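You operate a simulated robot arm through the tools that you are given. There is no shell and no other tool.

You run a simulated robot arm. Do the job below in one go: nothing can be reset, and whatever is moved stays where it is left.

TASK
Blow the dust off roller 59 from the spares drawer at the nozzle; put it on the orange mat.
Fine: air on for it and off again; shut the drawer; the other rollers stay.

Only the result counts: the job must be done as asked and must still hold three seconds after the hand-in. Knocking over, shifting, dropping, spilling or breaking anything else fails it.

THE ROBOT
A 6-joint arm with a three-finger gripper, fixed in place. Base frame: the origin is at the foot of the arm, x ahead of it, y to its left, z up. Readings come in m, degrees, newtons and seconds.
Its first joint turns from -166.0 to 166.0 degrees. Payload 4.89 kg.
The tool frame sits at the grasp point between the pads (the TCP): z along the fingers, y along the line on which they close. The tips reach 0.03 m beyond it. The gripper opens to 0.164 m. The gripper's body begins 0.125 m behind the TCP.
Orientation is that of the tool frame in the base frame, as a unit quaternion [w, x, y, z]. With the fingers straight down and closing along the base's y, the tool's x points along the base's -x, its y along +y and its z along -z.

THE INTERFACE
- The arm moves only by the tool step_arm. Its argument "deltas" is a list of rows, each a list of 7 numbers: the shift along the tool's x, y, z in m, then the turn, a rotation vector about the tool's x, y, z in rad, then the finger opening in m, from 0 to 0.164. In form: [[tx, ty, tz, wx, wy, wz, gripper], ...]. A call has 1 to 20 rows; each row shifts and turns the commanded pose from where the row before left it, along the tool's axes as they then stand. Each row takes 0.2 s and may step no farther than 0.05 m and 8.6 degrees from the row before; otherwise, or with a gripper value out of range, the whole call is refused. A pose out of reach is approached as far as the arm can. The call stops where the force on the tool passes 90 N (or 10 N more than at its start, if that is more) or the arm is blocked; 0.2 s more then pass. The fingers move at their own pace (about 0.108 m/s each) and stop on an object; they squeeze with about 32 N. The grip force told is the motor's: it shows also when the fingers shut on nothing. Time passes only in rows, and 0.2 s behind the last, so rows that do not move let the fingers close. It gives the time, the measured TCP pose, the force on the tool (base axes), the opening and the grip force at its end, in the units of the frame above (readings bear some noise), with the torque about the TCP (base axes, N m) and any sound that the robot's microphone picked up.
- Cameras (640 x 400 px; columns grow to the right, rows downward): "scene" is fixed at [0.3996, -0.6503, 1.5327]; the picture's right is [0.83, -0.56, 0.00], its down [-0.33, -0.49, -0.80] and it looks along [0.45, 0.66, -0.60] (base axes); focal length 362 px, centre (320, 200). "wrist" rides on the gripper at [0.076, -0.002, -0.152] in the tool frame; the picture's right is [0.02, 1.00, 0.00], its down [-0.88, 0.02, -0.47] and it looks along [-0.47, 0.01, 0.88] (tool axes); focal length 247 px, centre (320, 200). There is no depth. A picture from a camera that has moved, and an enlarged one, comes with that camera's place and axes in the base frame and with its lens.
- get_image(camera): a new picture of that camera. The clock stands still meanwhile.
- lift_body(by): slides the trunk up (or, below 0, down) by that many m; the arm rides with it, the base frame stays. It gives what a move gives, with no picture.
- enlarge(camera, box): a new picture of the part [left, top, right, bottom] of that camera's present view, enlarged. The clock stands still meanwhile.
- hand_in(): hands the job in; it is judged then, once.

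Places have to be worked out from the pictures, the camera data and where the tool is seen. Open the gripper and draw the arm clear of the work before you hand the job in, unless the task says otherwise.

The tools are called by a JSON object that holds its "api" and its "payload". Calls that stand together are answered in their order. step_arm: Moves the arm, as the interface text tells. Its arguments: {"type":"object","properties":{"deltas":{"type":"array","items":{"type":"array","items":{"type":"number"}}}},"required":["deltas"]} The other tools are called the same way: lift_body (by) slides the trunk up or down; get_image (camera) takes a picture; enlarge (camera, box) takes an enlarged picture of a part of a camera's view; hand_in () hands the job in.

At the start:

```text
time_s: 0.0
eef_pos: [0.632, -0.0331, 1.2427]
orientation: [0.0, 0.0, 1.0, 0.0]
force: [0.5, 0.2, 0.3]
wrist_torque: [0.01, -0.01, 0.02]
finger_gap: 0.164
grip_force: 0.1
trunk travel left (down, up): [-0.125, 0.265]
```

scene: 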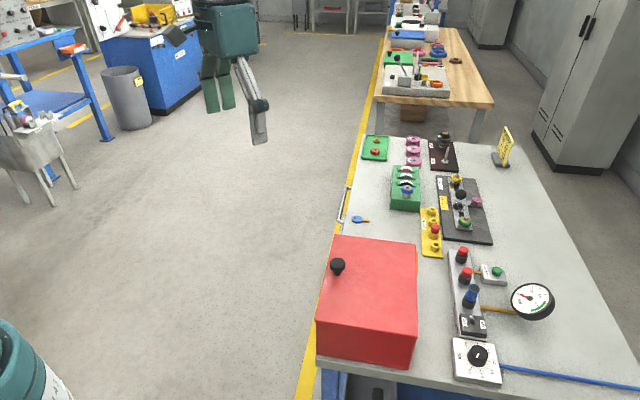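
wrist: 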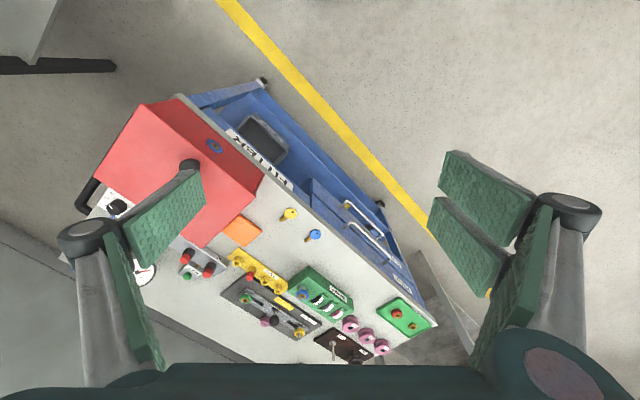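

I start by taking enlarged views of the bench to identify drawer, nozzle, valve and mat.

{"api": "enlarge", "payload": {"camera": "scene", "box": [300, 120, 460, 220]}}

{"api": "enlarge", "payload": {"camera": "scene", "box": [400, 120, 560, 220]}}

{"api": "enlarge", "payload": {"camera": "scene", "box": [300, 200, 620, 400]}}

{"api": "enlarge", "payload": {"camera": "wrist", "box": [60, 80, 260, 300]}}

{"api": "enlarge", "payload": {"camera": "wrist", "box": [200, 160, 440, 370]}}

```text
4.00 times, centred on (380, 170) of scene
camera zoom: at [0.3996, -0.6503, 1.5327], right [0.83, -0.56, 0.0], down [-0.33, -0.49, -0.8], along [0.45, 0.66, -0.6], focal length 1450 px, centre (80, 320)
```

zoom: 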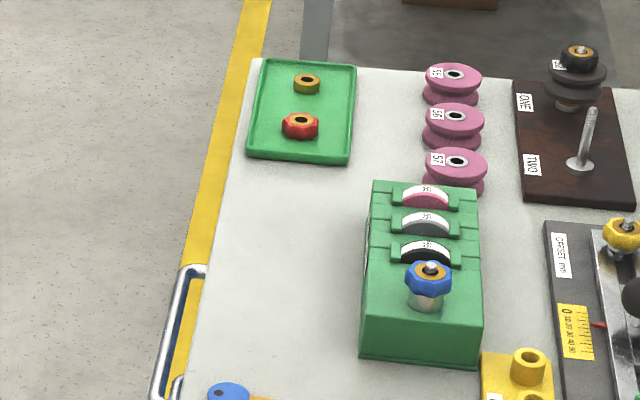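

```text
4.00 times, centred on (480, 170) of scene
camera zoom: at [0.3996, -0.6503, 1.5327], right [0.83, -0.56, 0.0], down [-0.33, -0.49, -0.8], along [0.45, 0.66, -0.6], focal length 1450 px, centre (-320, 320)
```

zoom: 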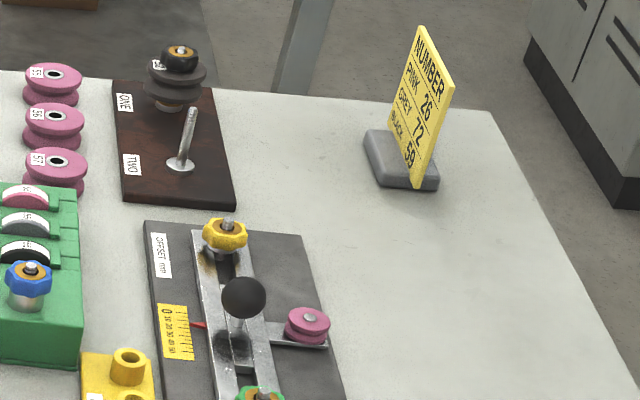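

```text
2.00 times, centred on (460, 300) of scene
camera zoom: at [0.3996, -0.6503, 1.5327], right [0.83, -0.56, 0.0], down [-0.33, -0.49, -0.8], along [0.45, 0.66, -0.6], focal length 725 px, centre (40, 0)
```

zoom: 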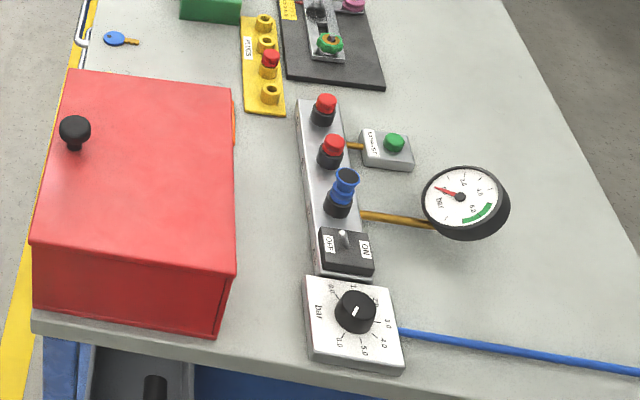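

```text
1.82 times, centred on (160, 190) of wrist
camera zoom: at [0.5563, -0.0347, 1.3946], right [-0.02, 1.0, 0.0], down [0.88, 0.02, 0.47], along [0.47, 0.01, -0.88], focal length 449 px, centre (611, 218)
```

zoom: 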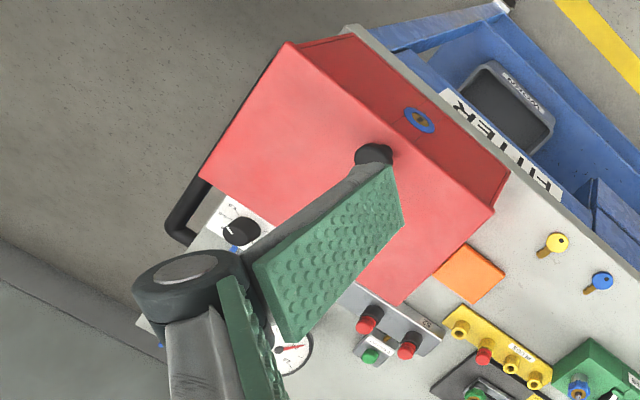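

```text
1.90 times, centred on (320, 265) of wrist
camera zoom: at [0.5563, -0.0347, 1.3946], right [-0.02, 1.0, 0.0], down [0.88, 0.02, 0.47], along [0.47, 0.01, -0.88], focal length 470 px, centre (320, 76)
```

zoom: 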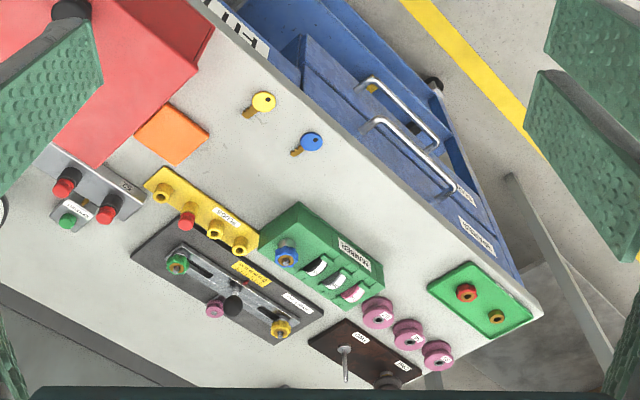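

The bench top seems to be at z≈0.82, turned about 45°, with drawers on its left-front face and pneumatic gear near the red box. I'll move the wrist camera to look at the drawer front.

{"api": "step_arm", "payload": {"deltas": [[-0.02, 0.04, 0.02, 0, 0, 0, 0.164], [-0.02, 0.04, 0.02, 0, 0, 0, 0.164], [-0.02, 0.04, 0.02, 0, 0, 0, 0.164], [-0.02, 0.04, 0.02, 0, 0, 0, 0.164], [-0.02, 0.04, 0.02, 0, 0, 0, 0.164], [0, 0, 0, 0, 0, 0.131, 0.164], [0, 0, 0, 0, 0, 0.131, 0.164], [0, 0, 0, 0, 0, 0.131, 0.164], [0, 0, 0, 0, 0, 0.131, 0.164], [0, 0, 0, 0, 0, 0.131, 0.164], [0, 0, 0, 0, 0, 0.131, 0.164]]}}

{"api": "get_image", "payload": {"camera": "wrist"}}

{"api": "get_image", "payload": {"camera": "scene"}}

```text
time_s: 2.4
eef_pos: [0.7329, 0.1669, 1.1423]
orientation: [0.0, 0.384, 0.923, -0.001]
force: [-0.3, -0.3, 0.4]
wrist_torque: [0.04, -0.01, 0.02]
finger_gap: 0.164
grip_force: 0.1
trunk travel left (down, up): [-0.125, 0.265]
```

```text
taken
camera wrist: at [0.6776, 0.2198, 1.2946], right [0.69, 0.72, 0.0], down [0.63, -0.61, 0.47], along [0.34, -0.33, -0.88], focal length 247 px, centre (320, 200)
```

wrist: 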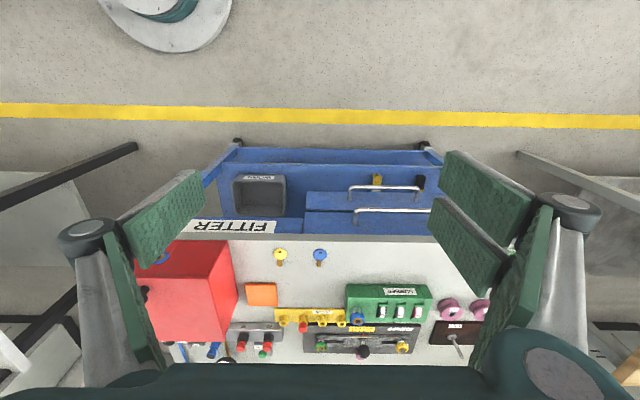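

```text
taken
```

scene: 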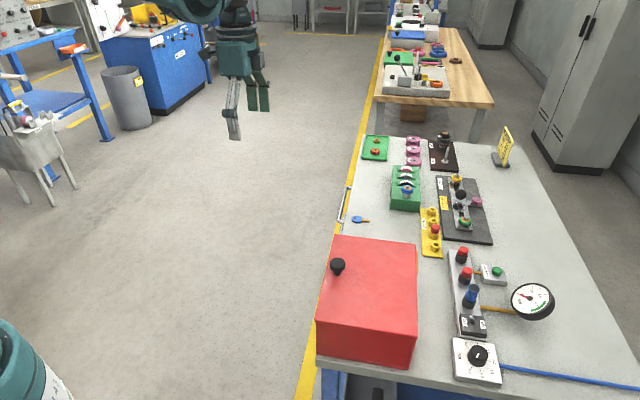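

The drawer fronts are visible (upside-down). I zoom in on their labels, and on the bench items.

{"api": "enlarge", "payload": {"camera": "wrist", "box": [280, 140, 460, 250]}}

{"api": "enlarge", "payload": {"camera": "wrist", "box": [180, 140, 340, 250]}}

{"api": "enlarge", "payload": {"camera": "wrist", "box": [150, 240, 330, 370]}}

{"api": "enlarge", "payload": {"camera": "wrist", "box": [270, 250, 450, 370]}}

{"api": "enlarge", "payload": {"camera": "scene", "box": [420, 230, 580, 330]}}

{"api": "enlarge", "payload": {"camera": "scene", "box": [430, 300, 590, 400]}}

{"api": "enlarge", "payload": {"camera": "scene", "box": [370, 160, 500, 270]}}

```text
3.56 times, centred on (370, 195) of wrist
camera zoom: at [0.6776, 0.2198, 1.2946], right [0.69, 0.72, 0.0], down [0.63, -0.61, 0.47], along [0.34, -0.33, -0.88], focal length 878 px, centre (142, 218)
```

zoom: 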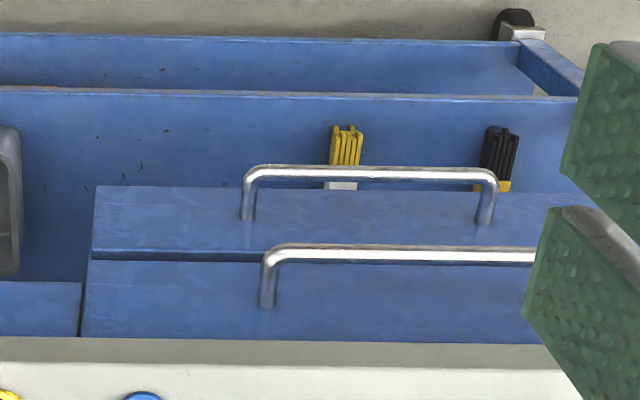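

```text
3.64 times, centred on (260, 195) of wrist
camera zoom: at [0.6776, 0.2198, 1.2946], right [0.69, 0.72, 0.0], down [0.63, -0.61, 0.47], along [0.34, -0.33, -0.88], focal length 898 px, centre (538, 218)
```

zoom: 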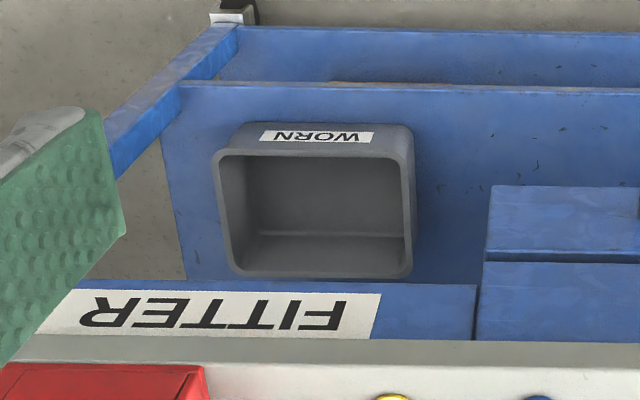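

```text
3.08 times, centred on (240, 305) of wrist
camera zoom: at [0.6776, 0.2198, 1.2946], right [0.69, 0.72, 0.0], down [0.63, -0.61, 0.47], along [0.34, -0.33, -0.88], focal length 760 px, centre (566, -123)
```

zoom: 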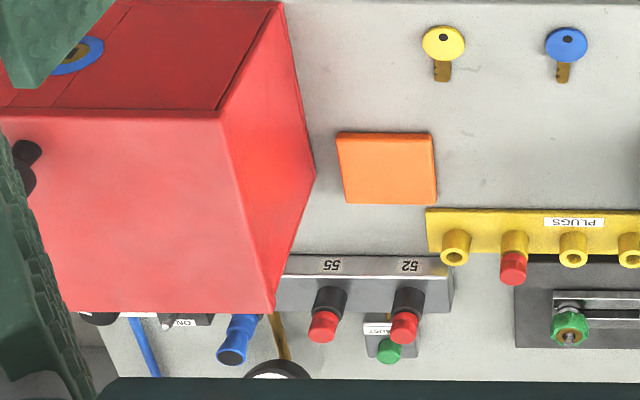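

```text
3.33 times, centred on (360, 310) of wrist
camera zoom: at [0.6776, 0.2198, 1.2946], right [0.69, 0.72, 0.0], down [0.63, -0.61, 0.47], along [0.34, -0.33, -0.88], focal length 823 px, centre (187, -167)
```

zoom: 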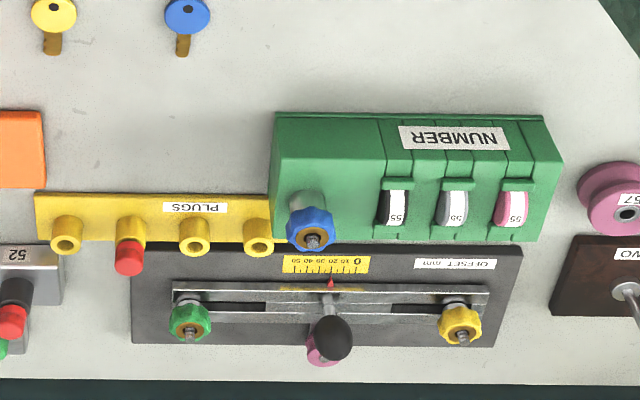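

```text
4.00 times, centred on (500, 280) of scene
camera zoom: at [0.3996, -0.6503, 1.5327], right [0.83, -0.56, 0.0], down [-0.33, -0.49, -0.8], along [0.45, 0.66, -0.6], focal length 1450 px, centre (-400, -120)
```

zoom: 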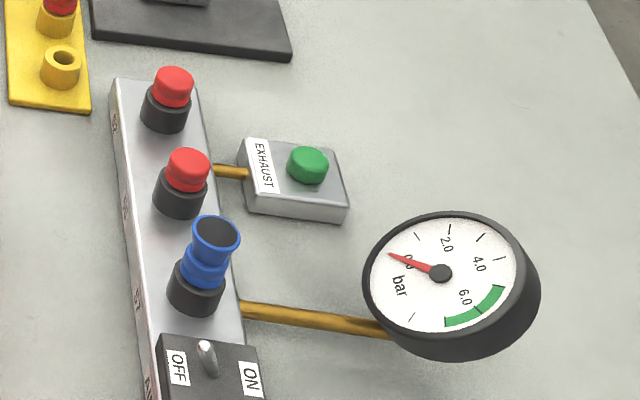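

```text
4.00 times, centred on (510, 350) of scene
camera zoom: at [0.3996, -0.6503, 1.5327], right [0.83, -0.56, 0.0], down [-0.33, -0.49, -0.8], along [0.45, 0.66, -0.6], focal length 1450 px, centre (-440, -400)
```

zoom: 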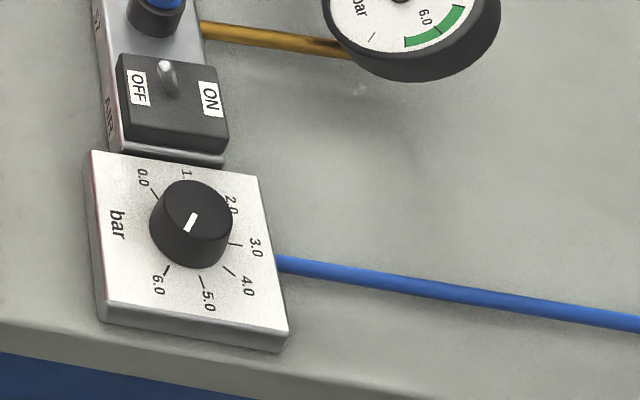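

```text
3.64 times, centred on (435, 215) of scene
camera zoom: at [0.3996, -0.6503, 1.5327], right [0.83, -0.56, 0.0], down [-0.33, -0.49, -0.8], along [0.45, 0.66, -0.6], focal length 1318 px, centre (-98, 146)
```

zoom: 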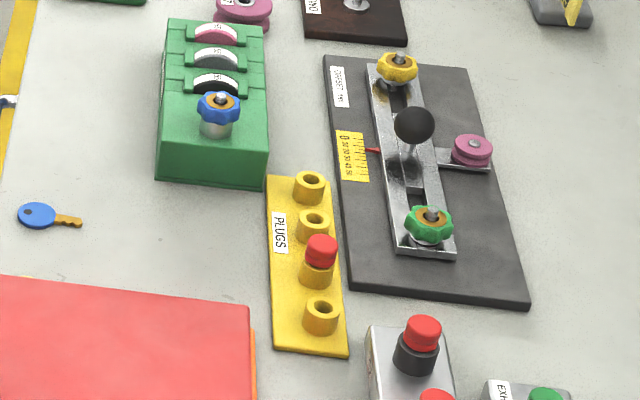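

The drawer labels are hidden by a finger. I shift right along the bench and tilt the camera toward the drawer faces.

{"api": "step_arm", "payload": {"deltas": [[0, 0.045, 0, 0, -0.125, 0, 0.164], [0, 0.045, 0, 0, -0.125, 0, 0.164], [0, 0.045, 0, 0, -0.125, 0, 0.164], [0, 0, 0, 0, -0.125, 0, 0.164]]}}

{"api": "get_image", "payload": {"camera": "wrist"}}

{"api": "enlarge", "payload": {"camera": "wrist", "box": [220, 120, 420, 245]}}

```text
time_s: 3.4
eef_pos: [0.8303, 0.2613, 1.1413]
orientation: [0.229, 0.372, 0.894, -0.096]
force: [1.1, -0.1, -0.9]
wrist_torque: [0.03, 0.11, -0.04]
finger_gap: 0.1645
grip_force: 0.0
trunk travel left (down, up): [-0.125, 0.265]
```

```text
taken
camera wrist: at [0.7301, 0.3586, 1.2384], right [0.69, 0.72, -0.01], down [0.4, -0.37, 0.84], along [0.6, -0.59, -0.55], focal length 247 px, centre (320, 200)
```

wrist: 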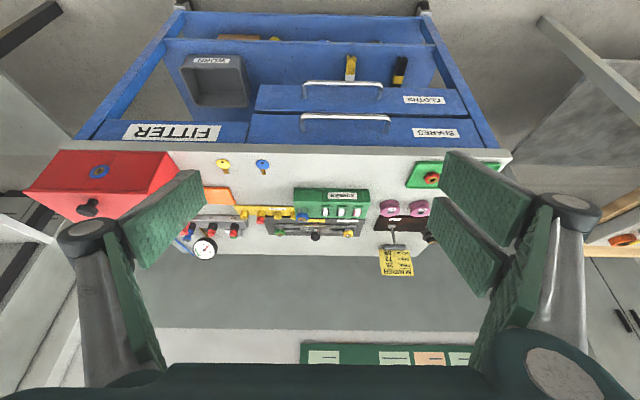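

```text
3.20 times, centred on (320, 182) of wrist
camera zoom: at [0.7301, 0.3586, 1.2384], right [0.69, 0.72, -0.01], down [0.4, -0.37, 0.84], along [0.6, -0.59, -0.55], focal length 790 px, centre (320, 256)
```

zoom: 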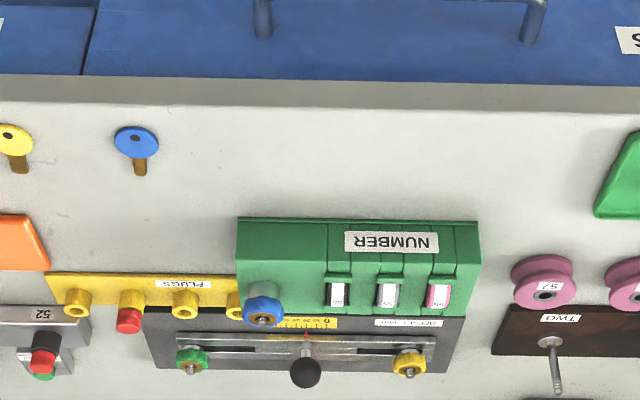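

The top drawer is SPARES and the lower one CLOTHS. I enlarge the handle region and the notice board behind for precise measurement.

{"api": "enlarge", "payload": {"camera": "wrist", "box": [240, 70, 480, 170]}}

{"api": "enlarge", "payload": {"camera": "wrist", "box": [290, 330, 490, 370]}}

{"api": "enlarge", "payload": {"camera": "wrist", "box": [140, 170, 300, 270]}}

```text
2.67 times, centred on (360, 120) of wrist
camera zoom: at [0.7301, 0.3586, 1.2384], right [0.69, 0.72, -0.01], down [0.4, -0.37, 0.84], along [0.6, -0.59, -0.55], focal length 659 px, centre (213, 413)
```

zoom: 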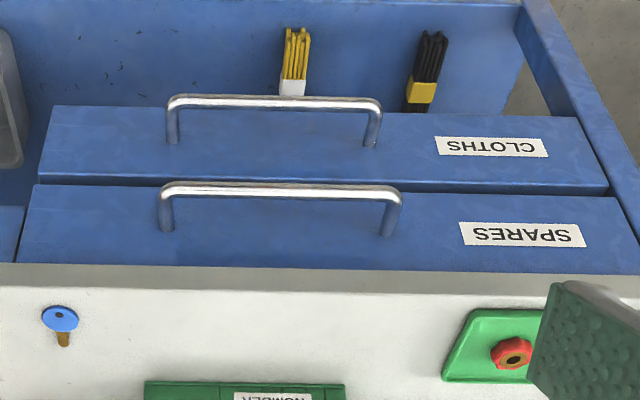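

```text
3.20 times, centred on (390, 350) of wrist
camera zoom: at [0.7301, 0.3586, 1.2384], right [0.69, 0.72, -0.01], down [0.4, -0.37, 0.84], along [0.6, -0.59, -0.55], focal length 790 px, centre (96, -280)
```

zoom: 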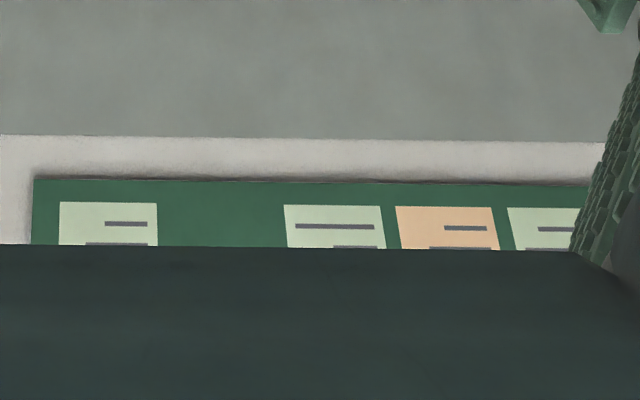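

```text
4.00 times, centred on (220, 220) of wrist
camera zoom: at [0.7301, 0.3586, 1.2384], right [0.69, 0.72, -0.01], down [0.4, -0.37, 0.84], along [0.6, -0.59, -0.55], focal length 988 px, centre (720, 120)
```

zoom: 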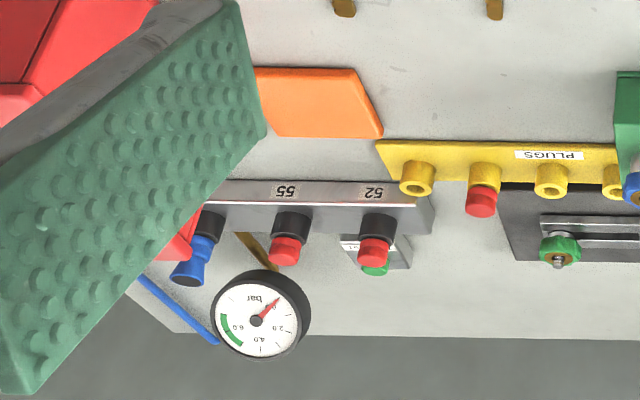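

Handle bar of SPARES is around (0.963,0.067)–(1.107,0.211) at z≈0.766. Next I look closely at the manifold (nozzle, ON/OFF toggle) by moving the wrist camera over there, staying high.

{"api": "step_arm", "payload": {"deltas": [[0, 0, 0, 0, 0.125, 0, 0.164], [0, 0, 0, 0, 0.125, 0, 0.164], [0, 0, 0, 0, 0.125, 0, 0.164], [0, 0, 0, 0, 0.125, 0, 0.164], [-0.0322, -0.035, -0.0046, 0, 0, 0, 0.164], [-0.0322, -0.035, -0.0046, 0, 0, 0, 0.164], [-0.0322, -0.035, -0.0046, 0, 0, 0, 0.164], [-0.0322, -0.035, -0.0046, 0, 0, 0, 0.164], [-0.0322, -0.035, -0.0046, 0, 0, 0, 0.164], [-0.0322, -0.035, -0.0046, 0, 0, 0, 0.164], [-0.0322, -0.035, -0.0046, 0, 0, 0, 0.164], [-0.0322, -0.035, -0.0046, 0, 0, 0, 0.164], [-0.0322, -0.035, -0.0046, 0, 0, 0, 0.164], [-0.0322, -0.035, -0.0046, 0, 0, 0, 0.164], [-0.0322, -0.035, -0.0046, 0, 0, 0, 0.164], [-0.0322, -0.035, -0.0046, 0, 0, 0, 0.164], [-0.0322, -0.035, -0.0046, 0, 0, 0, 0.164], [0, 0, 0, 0, 0, -0.128, 0.164], [0, 0, 0, 0, 0, -0.128, 0.164], [0, 0, 0, 0, 0, -0.128, 0.164]]}}

{"api": "get_image", "payload": {"camera": "wrist"}}

{"api": "get_image", "payload": {"camera": "scene"}}

```text
time_s: 7.6
eef_pos: [0.8017, -0.3554, 1.202]
orientation: [0.0, 0.199, 0.98, 0.0]
force: [0.1, -0.7, 0.7]
wrist_torque: [0.03, 0.01, 0.0]
finger_gap: 0.1639
grip_force: 0.1
trunk travel left (down, up): [-0.125, 0.265]
```

```text
taken
camera wrist: at [0.7313, -0.327, 1.3541], right [0.37, 0.93, 0.0], down [0.82, -0.33, 0.47], along [0.44, -0.18, -0.88], focal length 247 px, centre (320, 200)
```

wrist: 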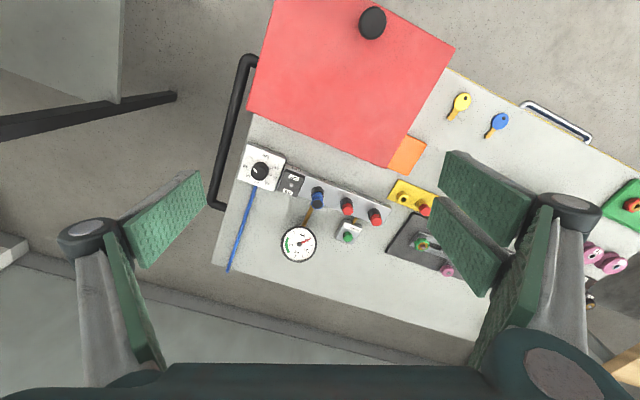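

```text
taken
```

scene: 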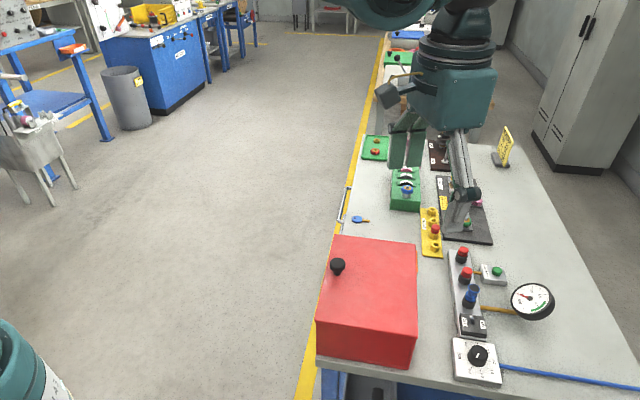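

Now I zoom on the manifold from this viewpoint.

{"api": "enlarge", "payload": {"camera": "wrist", "box": [230, 130, 410, 270]}}

{"api": "enlarge", "payload": {"camera": "wrist", "box": [235, 140, 335, 220]}}

{"api": "enlarge", "payload": {"camera": "wrist", "box": [350, 80, 530, 220]}}

{"api": "enlarge", "payload": {"camera": "scene", "box": [440, 300, 510, 350]}}

```text
2.86 times, centred on (320, 200) of wrist
camera zoom: at [0.7313, -0.327, 1.3541], right [0.37, 0.93, 0.0], down [0.82, -0.33, 0.47], along [0.44, -0.18, -0.88], focal length 706 px, centre (320, 200)
```

zoom: 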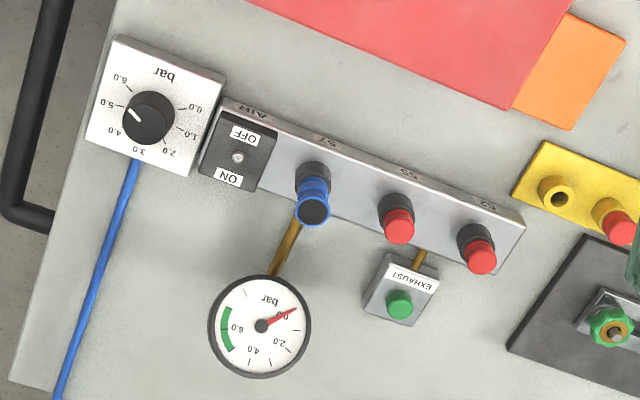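

```text
5.00 times, centred on (285, 180) of wrist
camera zoom: at [0.7313, -0.327, 1.3541], right [0.37, 0.93, 0.0], down [0.82, -0.33, 0.47], along [0.44, -0.18, -0.88], focal length 1235 px, centre (495, 300)
```

zoom: 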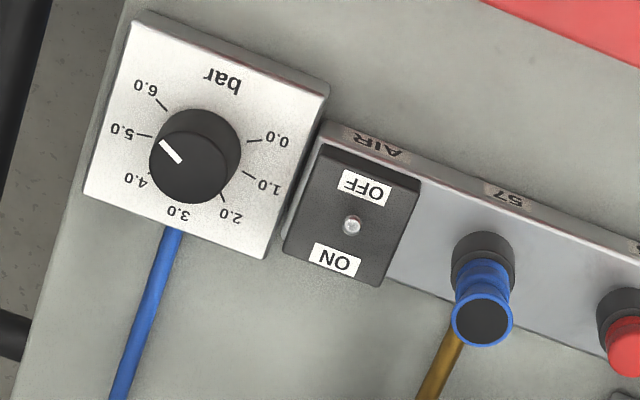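

```text
2.86 times, centred on (440, 150) of wrist
camera zoom: at [0.7313, -0.327, 1.3541], right [0.37, 0.93, 0.0], down [0.82, -0.33, 0.47], along [0.44, -0.18, -0.88], focal length 706 px, centre (-23, 343)
```

zoom: 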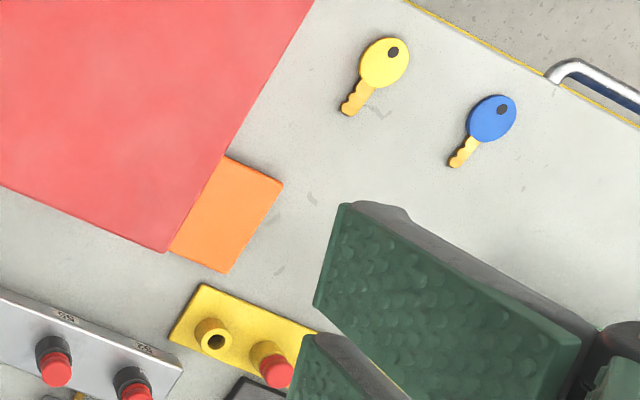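

```text
8.00 times, centred on (475, 325) of scene
camera zoom: at [0.3996, -0.6503, 1.5327], right [0.83, -0.56, 0.0], down [-0.33, -0.49, -0.8], along [0.45, 0.66, -0.6], focal length 2900 px, centre (-920, -800)
```

zoom: 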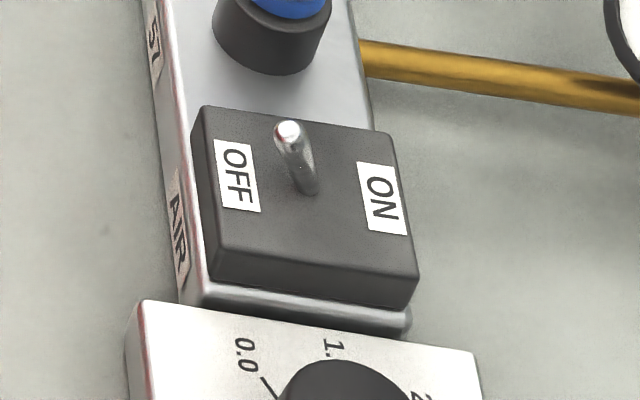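

Using well-conditioned triangulations I get: table top z≈0.855, mat centre ≈(0.940,-0.237), toggle tip ≈(0.898,-0.456,0.915), nozzle top ≈(0.947,-0.420,0.934), handle ≈ z 0.765. I now turn the tool so the fingers close across the handle bar, and go in front of the SPARES drawer.

{"api": "step_arm", "payload": {"deltas": [[0, 0, 0, 0, 0, -0.1484, 0.164], [0, 0, 0, 0, 0, -0.1484, 0.164], [0, 0, 0, 0, 0, -0.1484, 0.164], [0, 0, 0, 0, 0, -0.1484, 0.164], [0, 0, 0, 0, 0, -0.1484, 0.164], [0, 0, 0, 0, 0, -0.1484, 0.164], [0, 0, 0, 0, 0, -0.1484, 0.164], [0, 0, 0, 0, 0, -0.1484, 0.164], [0, 0, 0, 0, 0, 0, 0.164]]}}

{"api": "step_arm", "payload": {"deltas": [[-0.0365, 0.02446, 0.01538, 0, 0, 0, 0.06], [-0.0365, 0.02446, 0.01538, 0, 0, 0, 0.06], [-0.0365, 0.02446, 0.01538, 0, 0, 0, 0.06], [-0.0365, 0.02446, 0.01538, 0, 0, 0, 0.06], [-0.0365, 0.02446, 0.01538, 0, 0, 0, 0.06], [-0.0365, 0.02446, 0.01538, 0, 0, 0, 0.06], [-0.0365, 0.02446, 0.01538, 0, 0, 0, 0.06], [-0.0365, 0.02446, 0.01538, 0, 0, 0, 0.06], [-0.0365, 0.02446, 0.01538, 0, 0, 0, 0.06], [-0.0365, 0.02446, 0.01538, 0, 0, 0, 0.06], [-0.0365, 0.02446, 0.01538, 0, 0, 0, 0.06], [-0.0365, 0.02446, 0.01538, 0, 0, 0, 0.06], [-0.0365, 0.02446, 0.01538, 0, 0, 0, 0.06], [0, 0, 0, 0.1496, 0, 0, 0.06], [0, 0, 0, 0.1496, 0, 0, 0.06], [0, 0, 0, 0.1496, 0, 0, 0.06], [0, 0, 0, 0.1496, 0, 0, 0.06], [0, 0, 0, 0.1496, 0, 0, 0.06], [0, 0, 0, 0.1496, 0, 0, 0.06], [0, 0, 0, 0.1496, 0, 0, 0.06]]}}

{"api": "get_image", "payload": {"camera": "wrist"}}

{"api": "get_image", "payload": {"camera": "scene"}}

```text
time_s: 9.6
eef_pos: [0.802, -0.3545, 1.202]
orientation: [0.0, -0.383, 0.924, 0.0]
force: [0.4, -0.2, 0.8]
wrist_torque: [0.0, -0.02, -0.02]
finger_gap: 0.1641
grip_force: 0.1
trunk travel left (down, up): [-0.125, 0.265]
```

```text
time_s: 13.8
eef_pos: [0.9126, 0.2055, 1.0034]
orientation: [0.19, -0.331, 0.8, -0.462]
force: [-0.3, -1.4, 0.2]
wrist_torque: [0.13, 0.03, 0.15]
finger_gap: 0.06
grip_force: 0.0
trunk travel left (down, up): [-0.125, 0.265]
```

```text
taken
camera wrist: at [0.7656, 0.2435, 1.0799], right [-0.37, 0.34, -0.87], down [0.33, 0.92, 0.22], along [0.87, -0.2, -0.45], focal length 247 px, centre (320, 200)
```

wrist: 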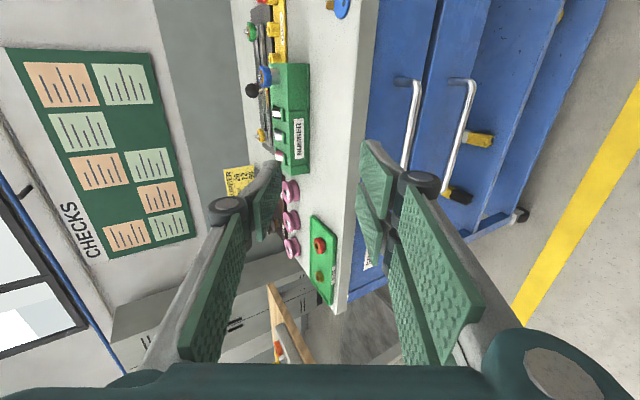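

```text
taken
```

scene: 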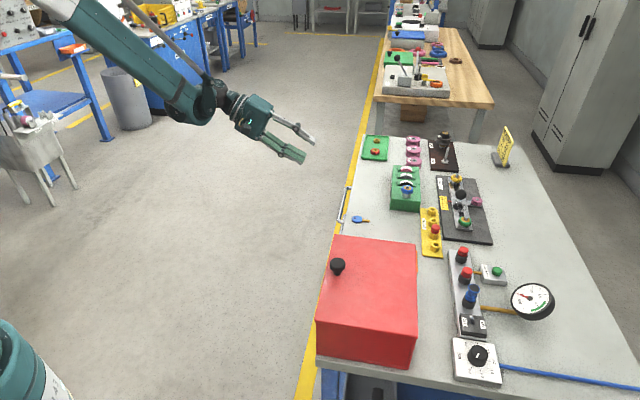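

The handle's measured position agrees with my estimate (0.963,0.067,0.765). I descend to the pre-grasp point and check.

{"api": "step_arm", "payload": {"deltas": [[0, 0.0352, 0.022, 0, 0, 0, 0.045], [0, 0.0352, 0.022, 0, 0, 0, 0.045], [0, 0.0352, 0.022, 0, 0, 0, 0.045], [0, 0.0352, 0.022, 0, 0, 0, 0.045], [0, 0, 0.03, 0, 0, 0, 0.045], [0, 0, 0.03, 0, 0, 0, 0.045], [0, 0, 0, 0, 0, 0, 0.045]]}}

{"api": "get_image", "payload": {"camera": "wrist"}}

{"api": "get_image", "payload": {"camera": "scene"}}

```text
time_s: 15.4
eef_pos: [0.9533, 0.1658, 0.8046]
orientation: [0.19, -0.331, 0.801, -0.462]
force: [-0.4, 0.4, 1.4]
wrist_torque: [0.04, 0.02, -0.04]
finger_gap: 0.0447
grip_force: 0.1
trunk travel left (down, up): [-0.125, 0.265]
```

```text
taken
camera wrist: at [0.8062, 0.2039, 0.8823], right [-0.37, 0.34, -0.87], down [0.33, 0.92, 0.22], along [0.87, -0.2, -0.45], focal length 247 px, centre (320, 200)
```

wrist: 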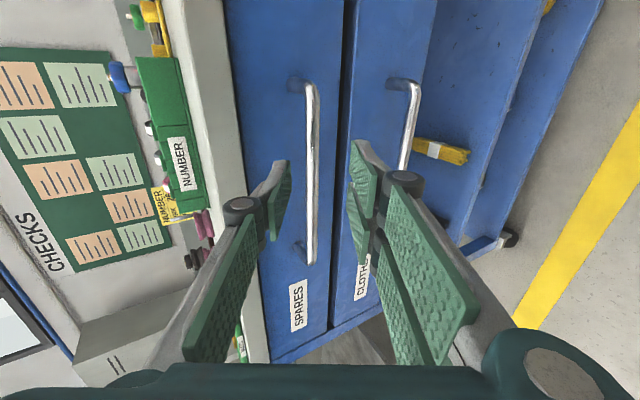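

```text
taken
```

scene: 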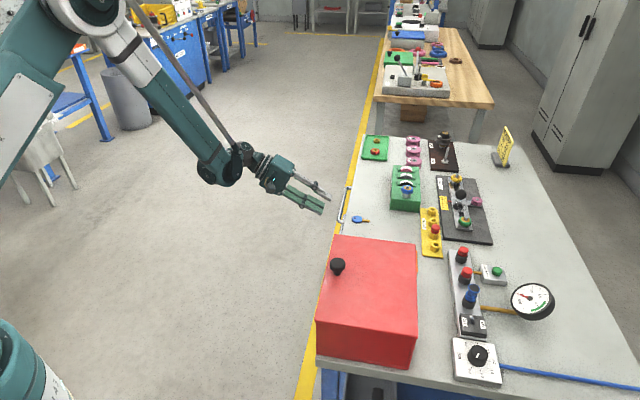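

The bar sits centred between the fingers. I advance the last ~7 cm and close on it.

{"api": "step_arm", "payload": {"deltas": [[0, -0.0025, 0.023, 0, 0, 0, 0.045], [0, -0.0025, 0.023, 0, 0, 0, 0.045], [0, 0, 0.0225, 0, 0, 0, 0.045], [0, 0, 0, 0, 0, 0, 0.045]]}}

{"api": "get_image", "payload": {"camera": "wrist"}}

```text
time_s: 16.4
eef_pos: [0.997, 0.1218, 0.7771]
orientation: [0.191, -0.33, 0.801, -0.462]
force: [-0.6, 0.7, 0.2]
wrist_torque: [0.02, -0.02, -0.02]
finger_gap: 0.0449
grip_force: 0.1
trunk travel left (down, up): [-0.125, 0.265]
```

```text
taken
camera wrist: at [0.8501, 0.1597, 0.8538], right [-0.37, 0.34, -0.87], down [0.33, 0.92, 0.22], along [0.87, -0.2, -0.45], focal length 247 px, centre (320, 200)
```

wrist: 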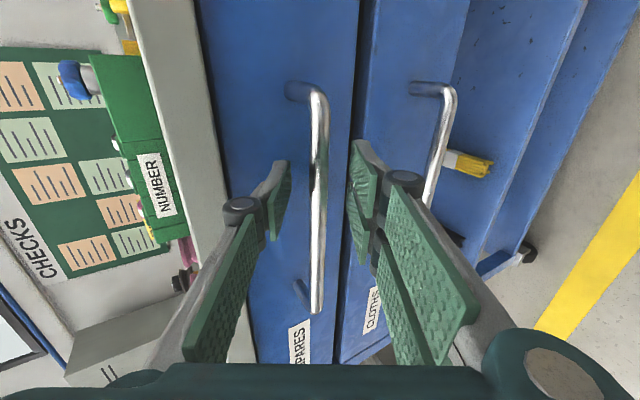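

The bar lies between the pads; I close the gripper.

{"api": "step_arm", "payload": {"deltas": [[0, 0, 0, 0, 0, 0, 0.0], [0, 0, 0, 0, 0, 0, 0.0], [0, 0, 0, 0, 0, 0, 0.0], [0, 0, 0, 0, 0, 0, 0.0]]}}

{"api": "get_image", "payload": {"camera": "wrist"}}

```text
time_s: 17.4
eef_pos: [0.9964, 0.121, 0.7774]
orientation: [0.192, -0.331, 0.8, -0.462]
force: [9.1, 1.2, 22.1]
wrist_torque: [-0.58, 0.23, 0.12]
finger_gap: 0.0127
grip_force: 45.1
trunk travel left (down, up): [-0.125, 0.265]
```

```text
taken
camera wrist: at [0.8498, 0.1599, 0.8547], right [-0.37, 0.34, -0.87], down [0.33, 0.92, 0.22], along [0.87, -0.2, -0.45], focal length 247 px, centre (320, 200)
```

wrist: 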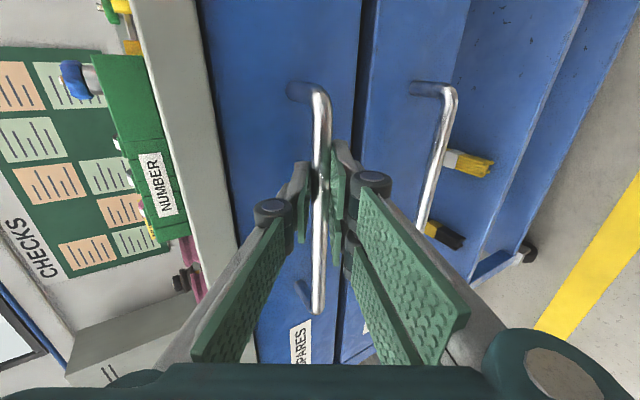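

Gripped (gap 12.7 mm). I relieve the small vertical load and pull the drawer straight out along the bench normal, first 12 cm.

{"api": "step_arm", "payload": {"deltas": [[0, -0.0022, -0.0012, 0, 0, 0, 0.0], [0, 0.0075, -0.013, 0, 0, 0, 0.0], [0, 0.0125, -0.02165, 0, 0, 0, 0.0], [0, 0.0125, -0.02165, 0, 0, 0, 0.0], [0, 0.0125, -0.02165, 0, 0, 0, 0.0], [0, 0.0125, -0.02165, 0, 0, 0, 0.0]]}}

{"api": "get_image", "payload": {"camera": "scene"}}

{"api": "get_image", "payload": {"camera": "wrist"}}

```text
time_s: 18.8
eef_pos: [0.9171, 0.2018, 0.7771]
orientation: [0.191, -0.33, 0.8, -0.463]
force: [1.5, -0.5, -5.0]
wrist_torque: [-0.14, 0.18, 0.86]
finger_gap: 0.013
grip_force: 44.5
trunk travel left (down, up): [-0.125, 0.265]
```

```text
taken
```

scene: 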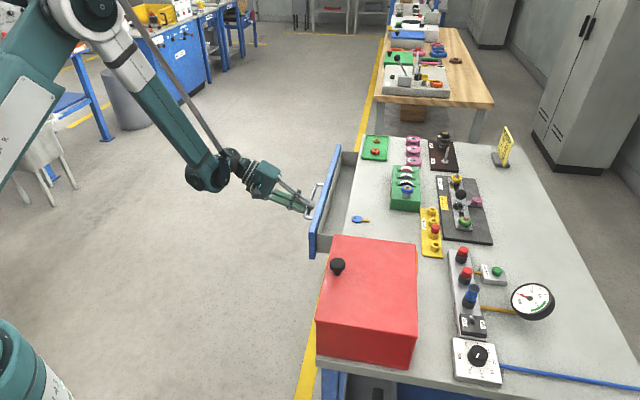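

```text
taken
camera wrist: at [0.7705, 0.2393, 0.855], right [-0.37, 0.34, -0.87], down [0.33, 0.92, 0.22], along [0.87, -0.2, -0.45], focal length 247 px, centre (320, 200)
```

wrist: 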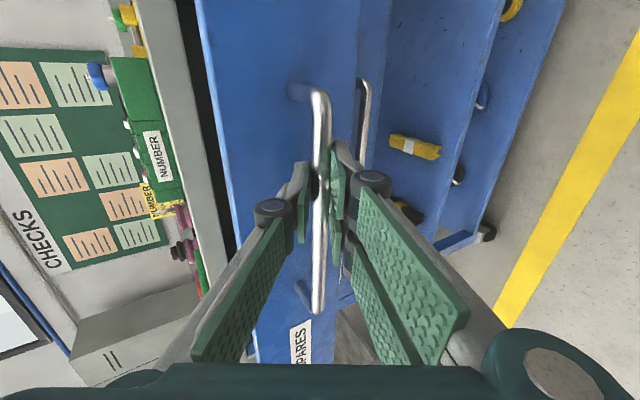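

The drawer slides smoothly; it's open ~11 cm. I keep pulling.

{"api": "step_arm", "payload": {"deltas": [[0, 0.0125, -0.02165, 0, 0, 0, 0.0], [0, 0.0125, -0.02165, 0, 0, 0, 0.0], [0, 0.0125, -0.02165, 0, 0, 0, 0.0], [0, 0.0125, -0.02165, 0, 0, 0, 0.0], [0, 0, 0, 0, 0, 0, 0]]}}

{"api": "get_image", "payload": {"camera": "scene"}}

{"api": "enlarge", "payload": {"camera": "scene", "box": [280, 120, 400, 260]}}

```text
time_s: 20.0
eef_pos: [0.8471, 0.2722, 0.7769]
orientation: [0.191, -0.331, 0.801, -0.461]
force: [-18.5, -17.1, -30.0]
wrist_torque: [-0.37, 0.76, -0.19]
finger_gap: 0.0132
grip_force: 45.0
trunk travel left (down, up): [-0.125, 0.265]
```

```text
taken
```

scene: 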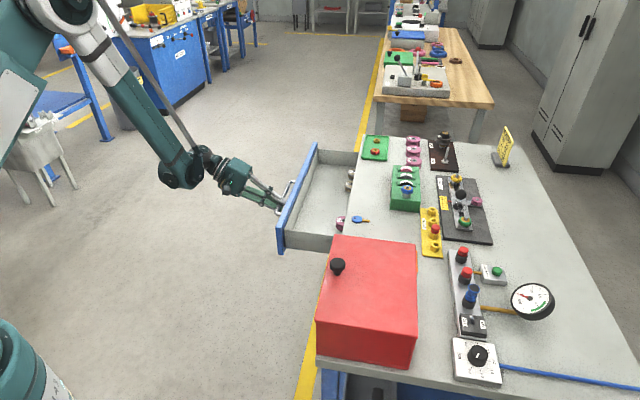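

```text
2.86 times, centred on (340, 190) of scene
camera zoom: at [0.3996, -0.6503, 1.5327], right [0.83, -0.56, 0.0], down [-0.33, -0.49, -0.8], along [0.45, 0.66, -0.6], focal length 1036 px, centre (263, 229)
```

zoom: 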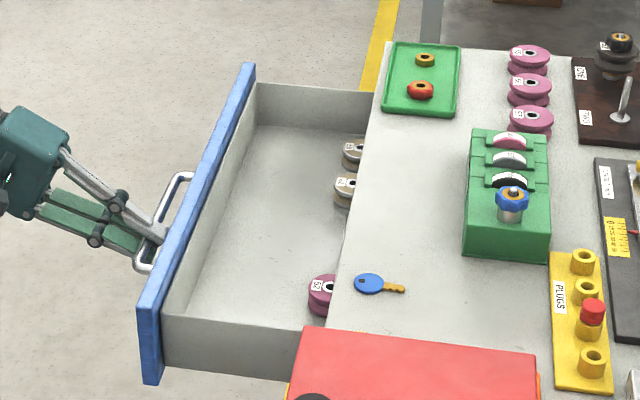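

Rollers are just emerging at the back of the drawer. I relieve side loads slightly and pull about 8 cm more.

{"api": "step_arm", "payload": {"deltas": [[0.002, 0.0017, 0.001, 0, 0, 0, 0.0], [0, 0.0115, -0.0199, 0, 0, 0, 0.0], [0, 0.0115, -0.0199, 0, 0, 0, 0.0], [0, 0.0115, -0.0199, 0, 0, 0, 0.0], [0, 0.006, -0.0104, 0, 0, 0, 0]]}}

{"api": "enlarge", "payload": {"camera": "scene", "box": [260, 120, 380, 260]}}

```text
time_s: 21.2
eef_pos: [0.7861, 0.3307, 0.7768]
orientation: [0.191, -0.331, 0.8, -0.462]
force: [14.3, 11.8, 7.5]
wrist_torque: [-0.44, 0.29, 0.13]
finger_gap: 0.0128
grip_force: 45.2
trunk travel left (down, up): [-0.125, 0.265]
```

```text
2.86 times, centred on (320, 190) of scene
camera zoom: at [0.3996, -0.6503, 1.5327], right [0.83, -0.56, 0.0], down [-0.33, -0.49, -0.8], along [0.45, 0.66, -0.6], focal length 1036 px, centre (320, 229)
```

zoom: 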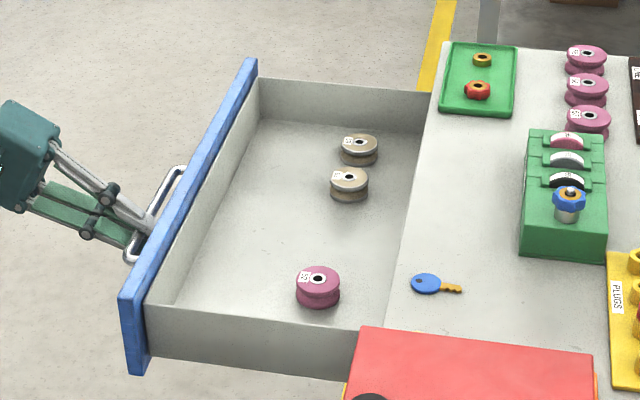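

Three rollers are fully exposed. I zoom in to read labels.

{"api": "enlarge", "payload": {"camera": "scene", "box": [310, 160, 350, 195]}}

{"api": "enlarge", "payload": {"camera": "scene", "box": [300, 200, 340, 235]}}

{"api": "get_image", "payload": {"camera": "scene"}}

```text
11.43 times, centred on (330, 178) of scene
camera zoom: at [0.3996, -0.6503, 1.5327], right [0.83, -0.56, 0.0], down [-0.33, -0.49, -0.8], along [0.45, 0.66, -0.6], focal length 4143 px, centre (206, 457)
```

zoom: 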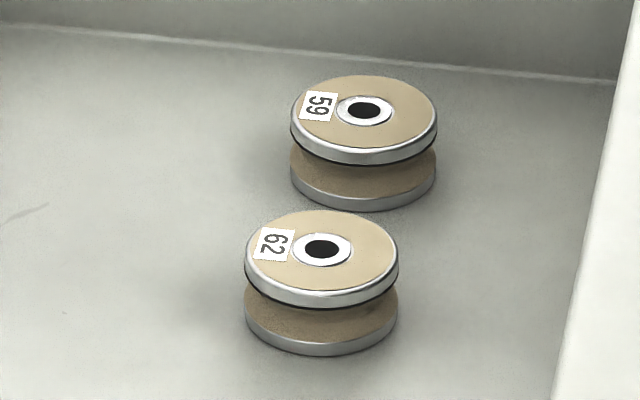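

```text
11.43 times, centred on (320, 218) of scene
camera zoom: at [0.3996, -0.6503, 1.5327], right [0.83, -0.56, 0.0], down [-0.33, -0.49, -0.8], along [0.45, 0.66, -0.6], focal length 4143 px, centre (320, 0)
```

zoom: 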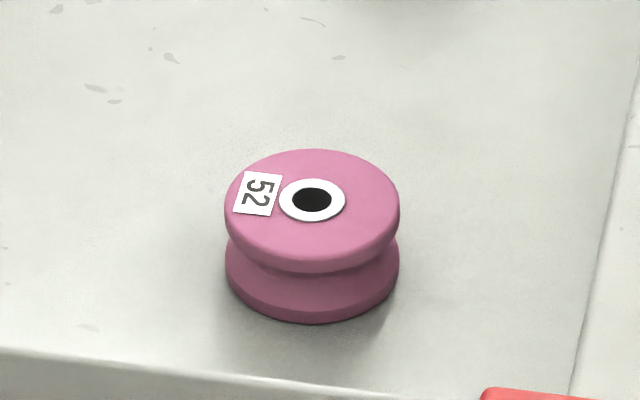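

```text
taken
```

scene: 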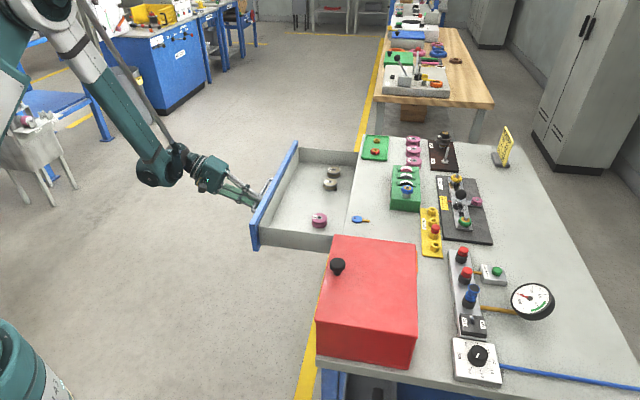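

Roller 59 is the farther of the two dusty ones, near (1.14,0.33) — beyond comfortable reach. I check the drawer's remaining travel by pulling gently a bit further.

{"api": "step_arm", "payload": {"deltas": [[-0.001, 0, 0, 0, 0, 0, 0.0], [0, 0.01, -0.0173, 0, 0, 0, 0.0], [0, 0.01, -0.0173, 0, 0, 0, 0.0], [0, 0.01, -0.0173, 0, 0, 0, 0.0]]}}

{"api": "get_image", "payload": {"camera": "scene"}}

```text
time_s: 21.9
eef_pos: [0.7716, 0.3388, 0.7853]
orientation: [0.192, -0.326, 0.798, -0.469]
force: [18.8, -17.2, 53.9]
wrist_torque: [-1.63, -0.46, 0.43]
finger_gap: 0.0133
grip_force: 45.3
trunk travel left (down, up): [-0.125, 0.265]
stopped in row 3: the force on the tool passed its limit at 120 N (the readings are from after the stop); the commanded pose is now the measured one
```

```text
taken
```

scene: 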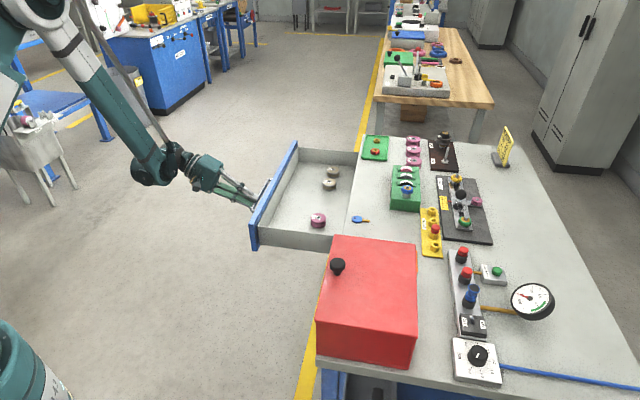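

The drawer is at its end stop (~0.31 m open). I release the handle, back off up and away.

{"api": "step_arm", "payload": {"deltas": [[0, 0, 0, 0, 0, 0, 0.05], [0, 0, 0, 0, 0, 0, 0.05], [0, 0, -0.03, 0, 0, 0, 0.05], [0, 0, -0.04, 0, 0, 0, 0.05], [0, 0, -0.04, 0, 0, 0, 0.05], [0, -0.04, -0.023, 0, 0, 0, 0.05], [0, -0.04, -0.023, 0, 0, 0, 0.05], [0, -0.04, -0.023, 0, 0, 0, 0.05], [0, -0.04, -0.023, 0, 0, 0, 0.05], [0, -0.04, -0.023, 0, 0, 0, 0.05], [0, 0, 0, 0, 0, 0, 0.05]]}}

{"api": "get_image", "payload": {"camera": "scene"}}

{"api": "get_image", "payload": {"camera": "wrist"}}

```text
time_s: 24.3
eef_pos: [0.7057, 0.4122, 1.066]
orientation: [0.19, -0.328, 0.799, -0.467]
force: [-0.3, 0.3, -0.4]
wrist_torque: [0.01, -0.01, 0.01]
finger_gap: 0.05
grip_force: 0.1
trunk travel left (down, up): [-0.125, 0.265]
```

```text
taken
```

scene: 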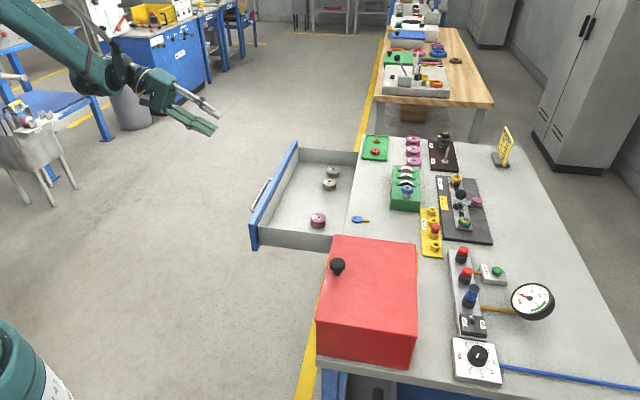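

```text
taken
camera wrist: at [0.5581, 0.4513, 1.1425], right [-0.36, 0.33, -0.87], down [0.33, 0.92, 0.22], along [0.87, -0.21, -0.44], focal length 247 px, centre (320, 200)
```

wrist: 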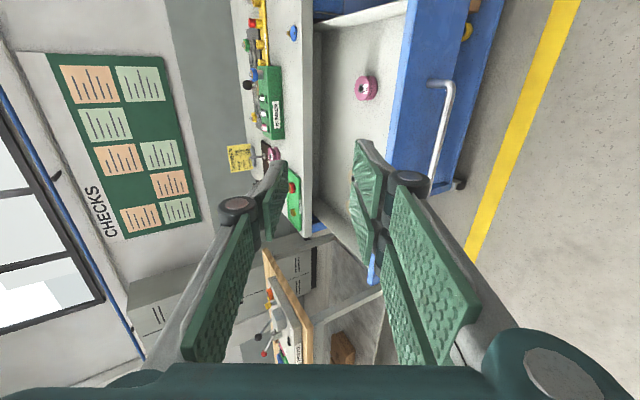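

Now I re-orient: untilt, yaw so the camera looks radially outward, and move over the drawer to view the rollers.

{"api": "step_arm", "payload": {"deltas": [[0, 0, 0, -0.1496, 0, 0, 0.1], [0, 0, 0, -0.1496, 0, 0, 0.1], [0, 0, 0, -0.1496, 0, 0, 0.1], [0, 0, 0, -0.1496, 0, 0, 0.1], [0, 0, 0, -0.1496, 0, 0, 0.1], [0, 0, 0, -0.1496, 0, 0, 0.1], [0, 0, 0, -0.1496, 0, 0, 0.1], [0, 0, 0, 0, 0, 0.1265, 0.1], [0, 0, 0, 0, 0, 0.1265, 0.1], [0, 0, 0, 0, 0, 0.1265, 0.1], [0, 0, 0, 0, 0, 0.1265, 0.1], [-0.033, -0.03, 0, 0, 0, 0, 0.1], [-0.033, -0.03, 0, 0, 0, 0, 0.1], [-0.033, -0.03, 0, 0, 0, 0, 0.1], [-0.033, -0.03, 0, 0, 0, 0, 0.1], [-0.033, -0.03, 0, 0, 0, 0, 0.1], [0, 0, 0, 0, 0, 0, 0.1]]}}

{"api": "get_image", "payload": {"camera": "wrist"}}

```text
time_s: 27.9
eef_pos: [0.9036, 0.309, 1.0671]
orientation: [0.003, -0.134, 0.991, -0.004]
force: [0.3, 0.7, 0.8]
wrist_torque: [0.0, 0.1, 0.0]
finger_gap: 0.0998
grip_force: 0.0
trunk travel left (down, up): [-0.125, 0.265]
```

```text
taken
camera wrist: at [0.8306, 0.2875, 1.2191], right [-0.29, 0.96, -0.01], down [0.84, 0.26, 0.48], along [0.46, 0.13, -0.88], focal length 247 px, centre (320, 200)
```

wrist: 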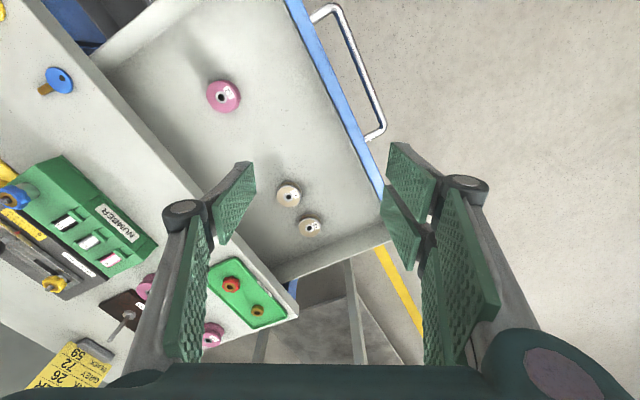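

Both dusty rollers are in view. I zoom for precise positions from wrist and scene.

{"api": "enlarge", "payload": {"camera": "wrist", "box": [260, 170, 380, 260]}}

{"api": "enlarge", "payload": {"camera": "scene", "box": [300, 150, 360, 200]}}

{"api": "enlarge", "payload": {"camera": "scene", "box": [240, 130, 380, 260]}}

```text
4.44 times, centred on (320, 215) of wrist
camera zoom: at [0.8306, 0.2875, 1.2191], right [-0.29, 0.96, -0.01], down [0.84, 0.26, 0.48], along [0.46, 0.13, -0.88], focal length 1098 px, centre (320, 133)
```

zoom: 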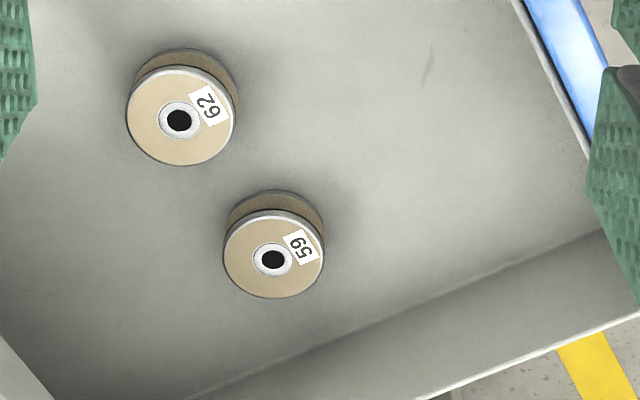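

```text
8.00 times, centred on (330, 175) of scene
camera zoom: at [0.3996, -0.6503, 1.5327], right [0.83, -0.56, 0.0], down [-0.33, -0.49, -0.8], along [0.45, 0.66, -0.6], focal length 2900 px, centre (240, 400)
```

zoom: 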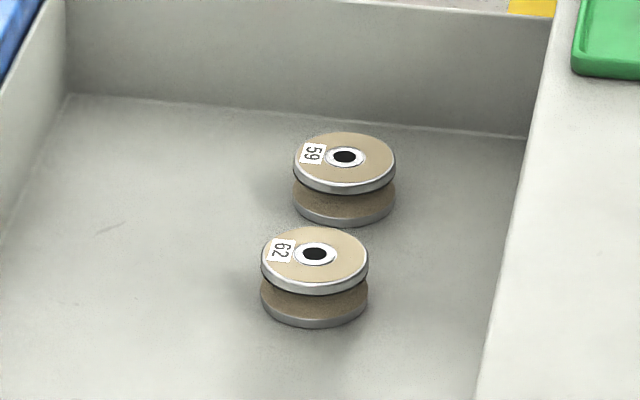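

```text
3.08 times, centred on (310, 195) of scene
camera zoom: at [0.3996, -0.6503, 1.5327], right [0.83, -0.56, 0.0], down [-0.33, -0.49, -0.8], along [0.45, 0.66, -0.6], focal length 1115 px, centre (351, 215)
```

zoom: 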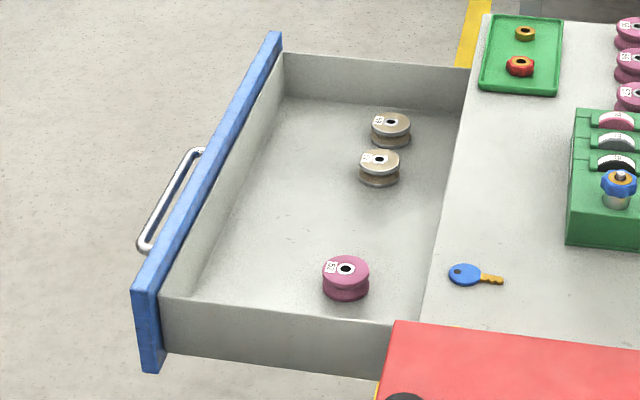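

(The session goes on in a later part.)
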